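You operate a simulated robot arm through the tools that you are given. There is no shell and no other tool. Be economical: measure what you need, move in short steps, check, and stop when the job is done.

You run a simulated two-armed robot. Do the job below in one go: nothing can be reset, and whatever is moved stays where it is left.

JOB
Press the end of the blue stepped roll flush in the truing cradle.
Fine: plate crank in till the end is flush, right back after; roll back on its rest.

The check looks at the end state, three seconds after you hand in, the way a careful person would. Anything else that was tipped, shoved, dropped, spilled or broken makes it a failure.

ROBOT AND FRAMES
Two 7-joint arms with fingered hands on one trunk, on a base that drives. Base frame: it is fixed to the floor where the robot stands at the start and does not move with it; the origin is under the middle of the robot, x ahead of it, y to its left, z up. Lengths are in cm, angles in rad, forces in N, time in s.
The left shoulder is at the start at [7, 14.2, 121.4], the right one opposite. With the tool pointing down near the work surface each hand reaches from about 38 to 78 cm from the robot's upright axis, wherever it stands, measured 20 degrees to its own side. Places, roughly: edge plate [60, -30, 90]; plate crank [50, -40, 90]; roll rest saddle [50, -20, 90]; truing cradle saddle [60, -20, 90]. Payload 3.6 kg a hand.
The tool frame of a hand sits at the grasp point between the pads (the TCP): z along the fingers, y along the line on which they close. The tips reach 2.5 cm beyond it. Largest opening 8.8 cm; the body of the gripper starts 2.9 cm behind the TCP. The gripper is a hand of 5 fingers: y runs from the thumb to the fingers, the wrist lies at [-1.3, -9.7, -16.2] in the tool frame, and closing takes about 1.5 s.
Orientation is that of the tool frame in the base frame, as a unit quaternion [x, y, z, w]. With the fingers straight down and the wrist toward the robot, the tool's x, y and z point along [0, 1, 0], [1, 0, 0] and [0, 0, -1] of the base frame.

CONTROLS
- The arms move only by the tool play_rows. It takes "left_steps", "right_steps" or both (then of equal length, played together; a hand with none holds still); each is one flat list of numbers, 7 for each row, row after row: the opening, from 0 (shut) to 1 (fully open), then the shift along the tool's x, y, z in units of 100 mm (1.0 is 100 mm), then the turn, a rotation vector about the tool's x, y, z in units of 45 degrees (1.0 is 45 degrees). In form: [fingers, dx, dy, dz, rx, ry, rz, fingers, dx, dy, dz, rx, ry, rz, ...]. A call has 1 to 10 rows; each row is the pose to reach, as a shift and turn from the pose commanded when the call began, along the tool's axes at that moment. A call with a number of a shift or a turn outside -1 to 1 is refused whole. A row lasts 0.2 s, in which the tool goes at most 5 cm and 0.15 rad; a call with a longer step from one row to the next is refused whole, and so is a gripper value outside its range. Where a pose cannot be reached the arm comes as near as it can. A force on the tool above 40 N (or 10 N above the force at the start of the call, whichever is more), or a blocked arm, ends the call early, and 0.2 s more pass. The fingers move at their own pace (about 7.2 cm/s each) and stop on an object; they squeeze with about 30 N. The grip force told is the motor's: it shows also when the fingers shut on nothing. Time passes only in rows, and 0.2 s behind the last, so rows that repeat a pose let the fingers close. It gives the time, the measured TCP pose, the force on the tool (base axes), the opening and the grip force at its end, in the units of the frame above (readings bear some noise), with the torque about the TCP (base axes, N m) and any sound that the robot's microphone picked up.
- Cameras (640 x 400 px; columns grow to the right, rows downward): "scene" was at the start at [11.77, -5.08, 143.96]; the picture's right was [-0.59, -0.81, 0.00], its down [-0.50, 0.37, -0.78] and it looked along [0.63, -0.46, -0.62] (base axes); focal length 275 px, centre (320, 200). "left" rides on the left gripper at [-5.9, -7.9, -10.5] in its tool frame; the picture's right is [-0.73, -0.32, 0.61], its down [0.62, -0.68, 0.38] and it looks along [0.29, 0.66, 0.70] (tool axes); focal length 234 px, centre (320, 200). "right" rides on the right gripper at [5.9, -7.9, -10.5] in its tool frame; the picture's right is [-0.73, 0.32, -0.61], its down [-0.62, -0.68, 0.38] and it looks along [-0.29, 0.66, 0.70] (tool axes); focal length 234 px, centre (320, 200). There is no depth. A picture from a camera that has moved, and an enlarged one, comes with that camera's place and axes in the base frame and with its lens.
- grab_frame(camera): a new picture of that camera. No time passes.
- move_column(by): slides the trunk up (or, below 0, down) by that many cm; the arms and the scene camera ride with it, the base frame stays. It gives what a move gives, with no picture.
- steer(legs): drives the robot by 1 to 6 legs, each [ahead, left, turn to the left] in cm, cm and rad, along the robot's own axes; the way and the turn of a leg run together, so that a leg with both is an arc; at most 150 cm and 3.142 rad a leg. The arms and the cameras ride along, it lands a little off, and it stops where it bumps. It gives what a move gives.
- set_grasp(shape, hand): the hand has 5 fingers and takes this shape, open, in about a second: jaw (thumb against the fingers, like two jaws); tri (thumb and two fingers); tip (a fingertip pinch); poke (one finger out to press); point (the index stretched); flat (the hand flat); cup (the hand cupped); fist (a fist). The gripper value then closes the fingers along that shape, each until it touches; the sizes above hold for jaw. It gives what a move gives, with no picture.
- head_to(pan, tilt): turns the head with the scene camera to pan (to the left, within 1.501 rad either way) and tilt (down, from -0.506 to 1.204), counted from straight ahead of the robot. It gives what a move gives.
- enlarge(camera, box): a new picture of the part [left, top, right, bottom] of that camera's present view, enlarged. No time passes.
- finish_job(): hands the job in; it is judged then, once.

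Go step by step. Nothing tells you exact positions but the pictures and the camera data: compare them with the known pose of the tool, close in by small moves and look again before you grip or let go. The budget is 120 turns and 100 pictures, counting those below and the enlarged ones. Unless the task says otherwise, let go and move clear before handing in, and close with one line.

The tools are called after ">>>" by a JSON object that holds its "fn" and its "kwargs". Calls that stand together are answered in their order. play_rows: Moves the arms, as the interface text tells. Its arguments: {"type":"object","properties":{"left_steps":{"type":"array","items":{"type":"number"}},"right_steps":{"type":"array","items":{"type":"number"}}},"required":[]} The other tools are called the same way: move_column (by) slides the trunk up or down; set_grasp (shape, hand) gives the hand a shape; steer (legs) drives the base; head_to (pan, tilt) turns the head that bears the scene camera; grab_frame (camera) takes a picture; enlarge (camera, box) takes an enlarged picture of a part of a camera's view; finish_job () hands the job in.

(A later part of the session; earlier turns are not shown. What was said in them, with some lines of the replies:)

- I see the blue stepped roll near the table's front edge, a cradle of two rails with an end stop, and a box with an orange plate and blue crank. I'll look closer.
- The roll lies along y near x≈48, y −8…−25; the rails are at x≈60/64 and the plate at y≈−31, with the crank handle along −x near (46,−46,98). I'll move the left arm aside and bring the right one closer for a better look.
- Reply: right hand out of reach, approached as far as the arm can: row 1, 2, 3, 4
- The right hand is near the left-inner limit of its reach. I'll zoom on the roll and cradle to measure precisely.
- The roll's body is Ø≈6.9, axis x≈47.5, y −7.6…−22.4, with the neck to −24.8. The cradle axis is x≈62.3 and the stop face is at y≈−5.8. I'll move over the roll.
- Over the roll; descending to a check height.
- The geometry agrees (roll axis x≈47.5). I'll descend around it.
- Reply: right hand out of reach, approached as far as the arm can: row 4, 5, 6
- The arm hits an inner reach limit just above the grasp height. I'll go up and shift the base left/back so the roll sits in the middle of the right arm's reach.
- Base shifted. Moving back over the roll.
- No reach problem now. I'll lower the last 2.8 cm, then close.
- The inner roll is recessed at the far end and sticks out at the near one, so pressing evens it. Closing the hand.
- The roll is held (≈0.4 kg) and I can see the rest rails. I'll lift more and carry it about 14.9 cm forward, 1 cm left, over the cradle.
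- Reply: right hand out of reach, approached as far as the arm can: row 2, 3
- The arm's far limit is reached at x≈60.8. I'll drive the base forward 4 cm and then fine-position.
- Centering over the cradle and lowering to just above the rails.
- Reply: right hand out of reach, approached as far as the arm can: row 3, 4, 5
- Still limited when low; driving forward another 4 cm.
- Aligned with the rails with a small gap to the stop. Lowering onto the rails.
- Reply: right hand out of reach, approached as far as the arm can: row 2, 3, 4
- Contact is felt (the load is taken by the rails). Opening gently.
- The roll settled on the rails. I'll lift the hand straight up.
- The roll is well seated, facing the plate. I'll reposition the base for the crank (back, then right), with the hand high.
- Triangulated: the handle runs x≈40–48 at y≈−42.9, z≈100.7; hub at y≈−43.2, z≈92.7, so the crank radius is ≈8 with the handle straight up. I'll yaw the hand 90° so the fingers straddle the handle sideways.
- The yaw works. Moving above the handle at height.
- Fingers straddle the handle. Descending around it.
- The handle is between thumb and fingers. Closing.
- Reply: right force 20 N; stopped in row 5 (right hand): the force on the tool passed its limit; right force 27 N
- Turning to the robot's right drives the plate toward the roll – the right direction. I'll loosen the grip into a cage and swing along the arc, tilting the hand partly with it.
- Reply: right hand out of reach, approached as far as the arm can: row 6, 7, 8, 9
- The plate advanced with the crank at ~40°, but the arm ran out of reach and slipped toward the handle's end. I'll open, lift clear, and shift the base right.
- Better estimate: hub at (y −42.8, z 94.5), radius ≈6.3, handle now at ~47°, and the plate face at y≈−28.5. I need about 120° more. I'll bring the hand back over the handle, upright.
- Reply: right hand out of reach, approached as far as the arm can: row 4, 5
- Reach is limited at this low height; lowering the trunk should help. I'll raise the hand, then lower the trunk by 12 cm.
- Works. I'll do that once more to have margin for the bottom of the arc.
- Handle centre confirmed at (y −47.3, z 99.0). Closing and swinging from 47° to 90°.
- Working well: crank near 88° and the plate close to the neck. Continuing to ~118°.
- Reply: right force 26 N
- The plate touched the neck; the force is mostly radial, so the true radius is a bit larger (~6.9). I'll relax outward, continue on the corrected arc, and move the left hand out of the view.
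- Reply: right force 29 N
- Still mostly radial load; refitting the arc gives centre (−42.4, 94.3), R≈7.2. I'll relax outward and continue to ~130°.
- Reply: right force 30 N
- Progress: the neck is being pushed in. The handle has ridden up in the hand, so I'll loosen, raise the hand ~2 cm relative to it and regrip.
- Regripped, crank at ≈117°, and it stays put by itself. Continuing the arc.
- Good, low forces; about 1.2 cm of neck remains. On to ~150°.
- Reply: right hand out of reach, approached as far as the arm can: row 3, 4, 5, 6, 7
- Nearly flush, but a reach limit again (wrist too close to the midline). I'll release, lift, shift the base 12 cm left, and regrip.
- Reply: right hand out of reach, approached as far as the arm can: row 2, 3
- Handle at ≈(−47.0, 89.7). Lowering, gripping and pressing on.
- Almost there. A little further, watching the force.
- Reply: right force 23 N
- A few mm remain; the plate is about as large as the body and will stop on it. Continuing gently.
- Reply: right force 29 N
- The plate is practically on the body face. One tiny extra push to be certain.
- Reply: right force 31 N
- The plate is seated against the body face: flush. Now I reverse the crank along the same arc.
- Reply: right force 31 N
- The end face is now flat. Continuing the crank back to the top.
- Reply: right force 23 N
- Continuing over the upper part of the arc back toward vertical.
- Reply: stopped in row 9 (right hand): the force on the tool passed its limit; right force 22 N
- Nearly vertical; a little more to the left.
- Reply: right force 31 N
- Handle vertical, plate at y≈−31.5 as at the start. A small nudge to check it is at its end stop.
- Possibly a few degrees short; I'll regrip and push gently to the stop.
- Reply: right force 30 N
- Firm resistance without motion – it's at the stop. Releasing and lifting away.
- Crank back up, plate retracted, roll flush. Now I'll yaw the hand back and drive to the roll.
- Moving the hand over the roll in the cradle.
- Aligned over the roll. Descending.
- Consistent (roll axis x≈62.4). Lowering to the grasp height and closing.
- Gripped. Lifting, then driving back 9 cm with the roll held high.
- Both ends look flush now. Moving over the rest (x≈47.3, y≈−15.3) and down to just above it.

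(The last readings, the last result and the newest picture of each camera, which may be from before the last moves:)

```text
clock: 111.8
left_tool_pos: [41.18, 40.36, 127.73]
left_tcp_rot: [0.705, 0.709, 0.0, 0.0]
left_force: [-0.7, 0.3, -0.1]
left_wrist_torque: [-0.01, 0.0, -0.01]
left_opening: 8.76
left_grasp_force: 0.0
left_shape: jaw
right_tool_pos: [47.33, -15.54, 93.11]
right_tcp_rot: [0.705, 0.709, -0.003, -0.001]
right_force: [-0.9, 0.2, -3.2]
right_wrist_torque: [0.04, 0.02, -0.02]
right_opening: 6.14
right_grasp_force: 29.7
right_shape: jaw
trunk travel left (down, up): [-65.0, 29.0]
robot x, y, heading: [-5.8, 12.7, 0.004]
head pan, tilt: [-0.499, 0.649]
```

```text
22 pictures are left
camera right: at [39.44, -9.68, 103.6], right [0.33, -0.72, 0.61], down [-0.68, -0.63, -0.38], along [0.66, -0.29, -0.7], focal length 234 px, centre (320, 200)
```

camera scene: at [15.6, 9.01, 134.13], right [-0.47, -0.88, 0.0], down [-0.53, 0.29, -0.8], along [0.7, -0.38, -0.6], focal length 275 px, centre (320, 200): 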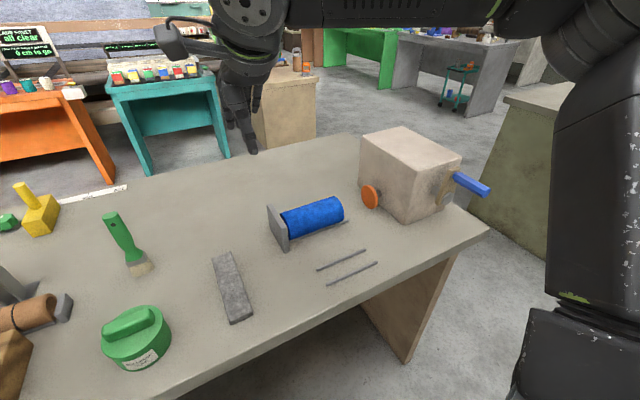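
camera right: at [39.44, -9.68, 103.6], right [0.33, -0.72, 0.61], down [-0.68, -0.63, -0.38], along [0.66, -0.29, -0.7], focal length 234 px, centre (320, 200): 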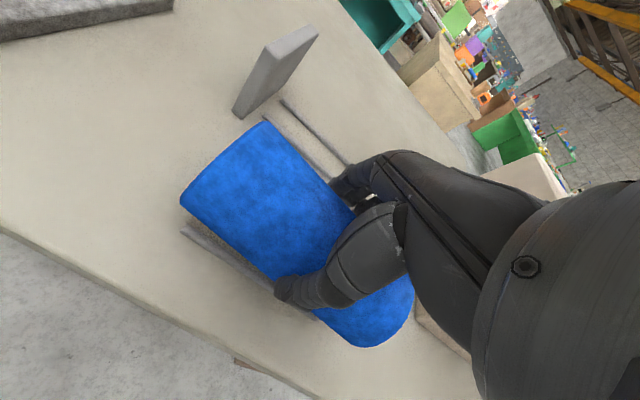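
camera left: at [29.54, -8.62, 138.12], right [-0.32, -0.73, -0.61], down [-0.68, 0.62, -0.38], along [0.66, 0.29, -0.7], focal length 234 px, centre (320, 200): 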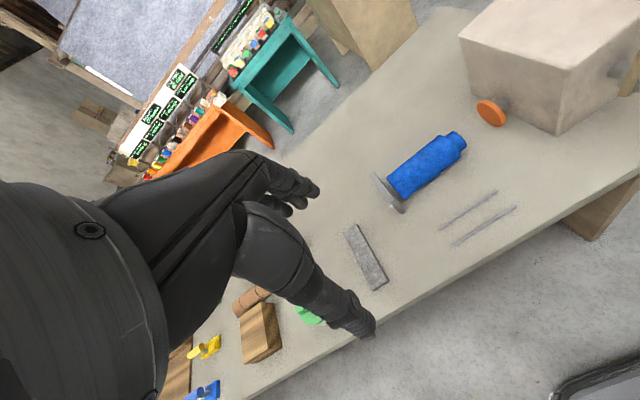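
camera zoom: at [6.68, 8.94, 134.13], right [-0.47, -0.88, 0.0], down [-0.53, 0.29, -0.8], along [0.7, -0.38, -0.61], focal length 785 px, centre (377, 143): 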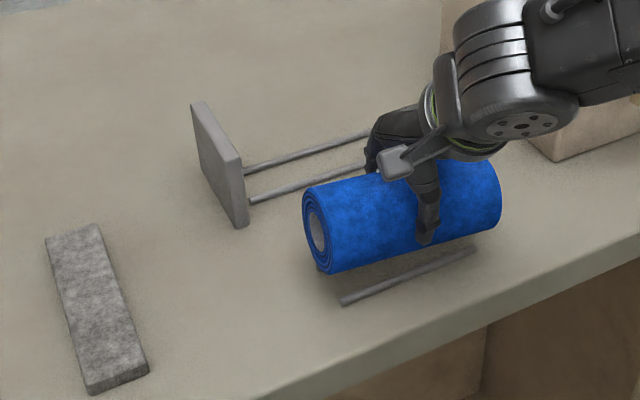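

Lined up with the rails as originally. Lowering onto the rest.

>>> {"fn": "play_rows", "kwargs": {"right_steps": [0, 0.02, 0.01, 0.08, 0, 0, 0, 0, 0.02, 0.01, 0.15, 0, 0, 0, 0, 0.02, 0.01, 0.2, 0, 0, 0, 0, 0.02, 0.01, 0.22, 0, 0, 0, 0, 0.02, 0.01, 0.22, 0, 0, 0]}}

>>> {"fn": "enlarge", "kwargs": {"camera": "scene", "box": [260, 190, 360, 270]}}

```text
clock: 113.0
left_tool_pos: [41.16, 40.58, 127.83]
left_tcp_rot: [0.705, 0.709, 0.0, 0.001]
left_force: [0.5, -0.4, 0.2]
left_wrist_torque: [0.02, 0.04, 0.04]
left_opening: 8.77
left_grasp_force: 0.1
left_shape: jaw
right_tool_pos: [47.5, -15.14, 90.98]
right_tcp_rot: [0.704, 0.711, -0.003, -0.001]
right_force: [2.9, 1.1, 7.2]
right_wrist_torque: [-0.08, -0.08, 0.16]
right_opening: 6.16
right_grasp_force: 29.9
right_shape: jaw
trunk travel left (down, up): [-65.0, 29.0]
robot x, y, heading: [-5.89, 12.88, 0.006]
head pan, tilt: [-0.499, 0.649]
```

```text
5.00 times, centred on (310, 230) of scene
camera zoom: at [6.56, 9.02, 134.15], right [-0.47, -0.88, 0.0], down [-0.53, 0.29, -0.8], along [0.7, -0.38, -0.6], focal length 1374 px, centre (370, 50)
```

zoom: 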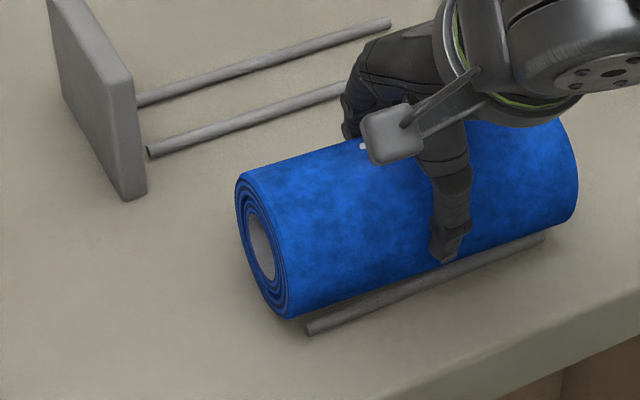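

Seated on the rails. Releasing.

>>> {"fn": "play_rows", "kwargs": {"right_steps": [0.7, 0, 0, 0, 0, 0, 0, 0.75, 0, 0, 0, 0, 0, 0, 0.8, 0, 0, 0, 0, 0, 0, 0.9, 0, 0, 0, 0, 0, 0, 1, 0, 0, 0, 0, 0, 0, 1, 0, 0, 0, 0, 0, 0, 1, 0, 0, 0, 0, 0, 0, 1, 0, 0, 0, 0, 0, 0]}}

>>> {"fn": "enlarge", "kwargs": {"camera": "scene", "box": [260, 190, 360, 270]}}

>>> {"fn": "grab_frame", "kwargs": {"camera": "right"}}

```text
clock: 114.8
left_tool_pos: [41.12, 40.48, 127.75]
left_tcp_rot: [0.705, 0.709, 0.0, 0.0]
left_force: [0.6, 0.0, -0.4]
left_wrist_torque: [0.01, 0.01, -0.02]
left_opening: 8.76
left_grasp_force: 0.0
left_shape: jaw
right_tool_pos: [47.44, -15.22, 90.87]
right_tcp_rot: [0.704, 0.71, -0.002, -0.002]
right_force: [-0.6, 0.7, 0.4]
right_wrist_torque: [0.0, 0.04, 0.02]
right_opening: 8.76
right_grasp_force: 0.1
right_shape: jaw
trunk travel left (down, up): [-65.0, 29.0]
robot x, y, heading: [-6.03, 12.98, 0.002]
head pan, tilt: [-0.499, 0.649]
```

```text
5.00 times, centred on (310, 230) of scene
camera zoom: at [6.6, 8.95, 134.13], right [-0.47, -0.88, 0.0], down [-0.53, 0.29, -0.8], along [0.7, -0.38, -0.6], focal length 1374 px, centre (370, 50)
```

zoom: 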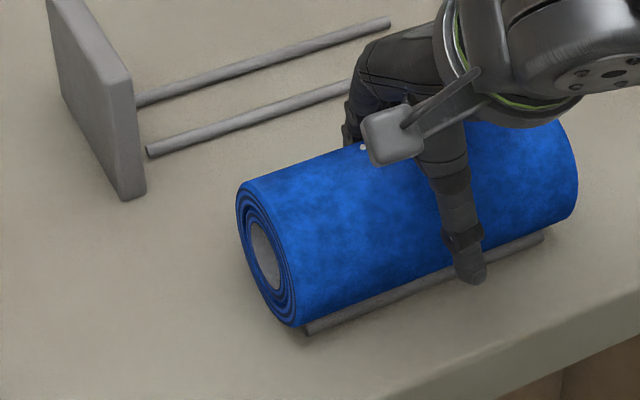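

```text
19 pictures are left
camera right: at [39.56, -9.45, 101.38], right [0.33, -0.72, 0.61], down [-0.68, -0.63, -0.38], along [0.66, -0.29, -0.7], focal length 234 px, centre (320, 200)
```

right: 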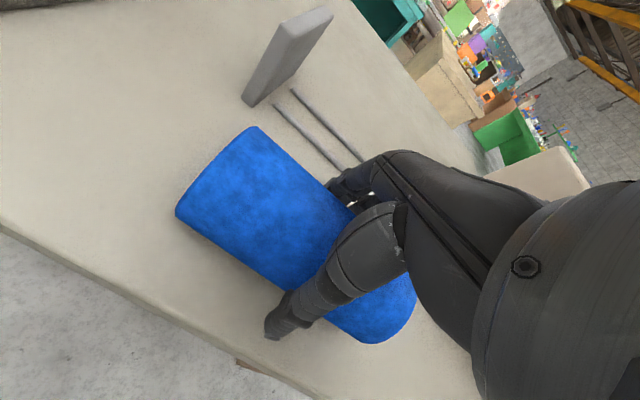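

The roll rests on the rails. Lifting straight up and clear.

>>> {"fn": "play_rows", "kwargs": {"right_steps": [1, 0, 0, -0.1, 0, 0, 0, 1, 0, 0, -0.25, 0, 0, 0, 1, 0, 0, -0.5, 0, 0, 0, 1, 0, 0, -0.8, 0, 0, 0, 1, 0, 0, -1, 0, 0, 0, 1, 0, 0, -1, 0, 0, 0]}}

>>> {"fn": "play_rows", "kwargs": {"right_steps": [1, 0, 0, -0.3, 0, 0, 0, 1, 0, 0, -0.7, 0, 0, 0, 1, 0, 0, -1, 0, 0, 0, 1, 0, 0, -1, 0, 0, 0]}}

>>> {"fn": "steer", "kwargs": {"legs": [[-15, 0, 0]]}}

>>> {"fn": "grab_frame", "kwargs": {"camera": "scene"}}

>>> {"fn": "enlarge", "kwargs": {"camera": "scene", "box": [230, 120, 430, 260]}}

>>> {"fn": "grab_frame", "kwargs": {"camera": "right"}}

```text
clock: 116.2
left_tool_pos: [41.23, 40.45, 127.86]
left_tcp_rot: [0.705, 0.709, -0.001, 0.0]
left_force: [-0.2, -0.3, 0.0]
left_wrist_torque: [-0.03, -0.01, 0.04]
left_opening: 8.74
left_grasp_force: 0.1
left_shape: jaw
right_tool_pos: [47.55, -15.3, 100.88]
right_tcp_rot: [0.704, 0.71, -0.003, -0.002]
right_force: [-1.1, 1.1, -0.6]
right_wrist_torque: [-0.01, 0.0, 0.02]
right_opening: 8.77
right_grasp_force: 0.0
right_shape: jaw
trunk travel left (down, up): [-65.0, 29.0]
robot x, y, heading: [-5.75, 12.76, 0.006]
head pan, tilt: [-0.499, 0.649]
```

```text
clock: 117.2
left_tool_pos: [41.23, 40.32, 127.78]
left_tcp_rot: [0.705, 0.709, 0.0, 0.0]
left_force: [-0.5, 1.2, 0.2]
left_wrist_torque: [0.02, 0.02, 0.01]
left_opening: 8.79
left_grasp_force: 0.0
left_shape: jaw
right_tool_pos: [47.69, -15.21, 110.99]
right_tcp_rot: [0.705, 0.709, -0.003, -0.001]
right_force: [0.2, 0.6, 0.3]
right_wrist_torque: [0.02, 0.02, 0.01]
right_opening: 8.77
right_grasp_force: 0.1
right_shape: jaw
trunk travel left (down, up): [-65.0, 29.0]
robot x, y, heading: [-5.87, 13.15, 0.002]
head pan, tilt: [-0.499, 0.649]
```

```text
clock: 118.6
left_tool_pos: [26.2, 40.56, 127.7]
left_tcp_rot: [0.704, 0.71, 0.0, 0.0]
left_force: [0.2, -0.6, 0.0]
left_wrist_torque: [-0.01, 0.0, -0.04]
left_opening: 8.74
left_grasp_force: 0.0
left_shape: jaw
right_tool_pos: [32.79, -15.2, 110.7]
right_tcp_rot: [0.703, 0.711, -0.002, -0.001]
right_force: [0.4, 0.5, -0.6]
right_wrist_torque: [0.02, 0.05, 0.04]
right_opening: 8.78
right_grasp_force: 0.0
right_shape: jaw
trunk travel left (down, up): [-65.0, 29.0]
robot x, y, heading: [-20.89, 12.93, 0.008]
head pan, tilt: [-0.499, 0.649]
```

```text
18 pictures are left
camera scene: at [-8.25, 8.88, 134.12], right [-0.47, -0.88, 0.0], down [-0.53, 0.28, -0.8], along [0.7, -0.38, -0.61], focal length 275 px, centre (320, 200)
```

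scene: 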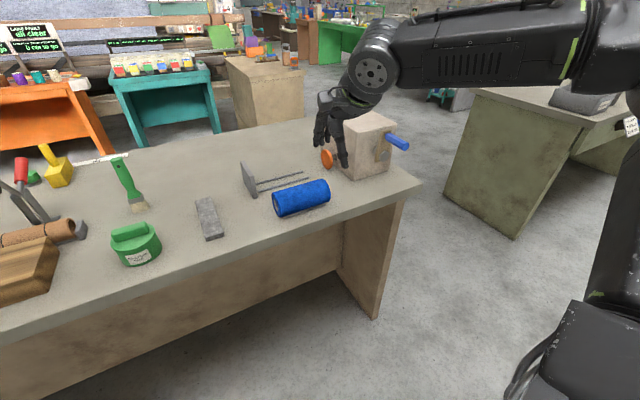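

```text
2.86 times, centred on (330, 190) of scene
camera zoom: at [-8.25, 8.88, 134.12], right [-0.47, -0.88, 0.0], down [-0.53, 0.28, -0.8], along [0.7, -0.38, -0.61], focal length 785 px, centre (291, 229)
```

zoom: 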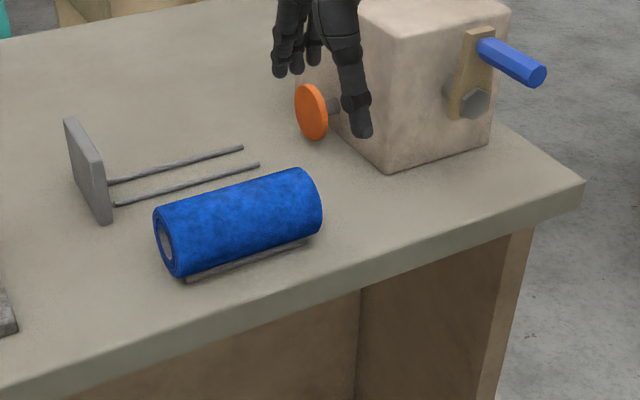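

```text
16 pictures are left
camera right: at [24.94, -9.44, 121.31], right [0.33, -0.72, 0.61], down [-0.68, -0.63, -0.38], along [0.66, -0.28, -0.7], focal length 234 px, centre (320, 200)
```

right: 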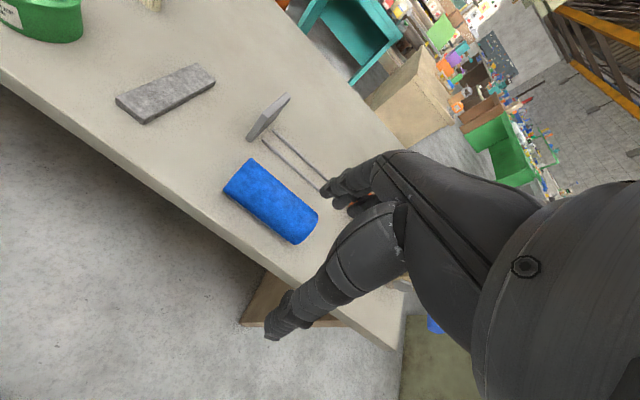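

The roll is back on its rest with its end flush, the plate and crank are back where they started, and both hands are clear. Handing in.

>>> {"fn": "finish_job", "kwargs": {}}

```text
The job is handed in.
```

The blue roll's end is pressed flush, the plate crank is wound fully back to its stop, and the roll is on its rest again; I saw nothing else knocked or moved.
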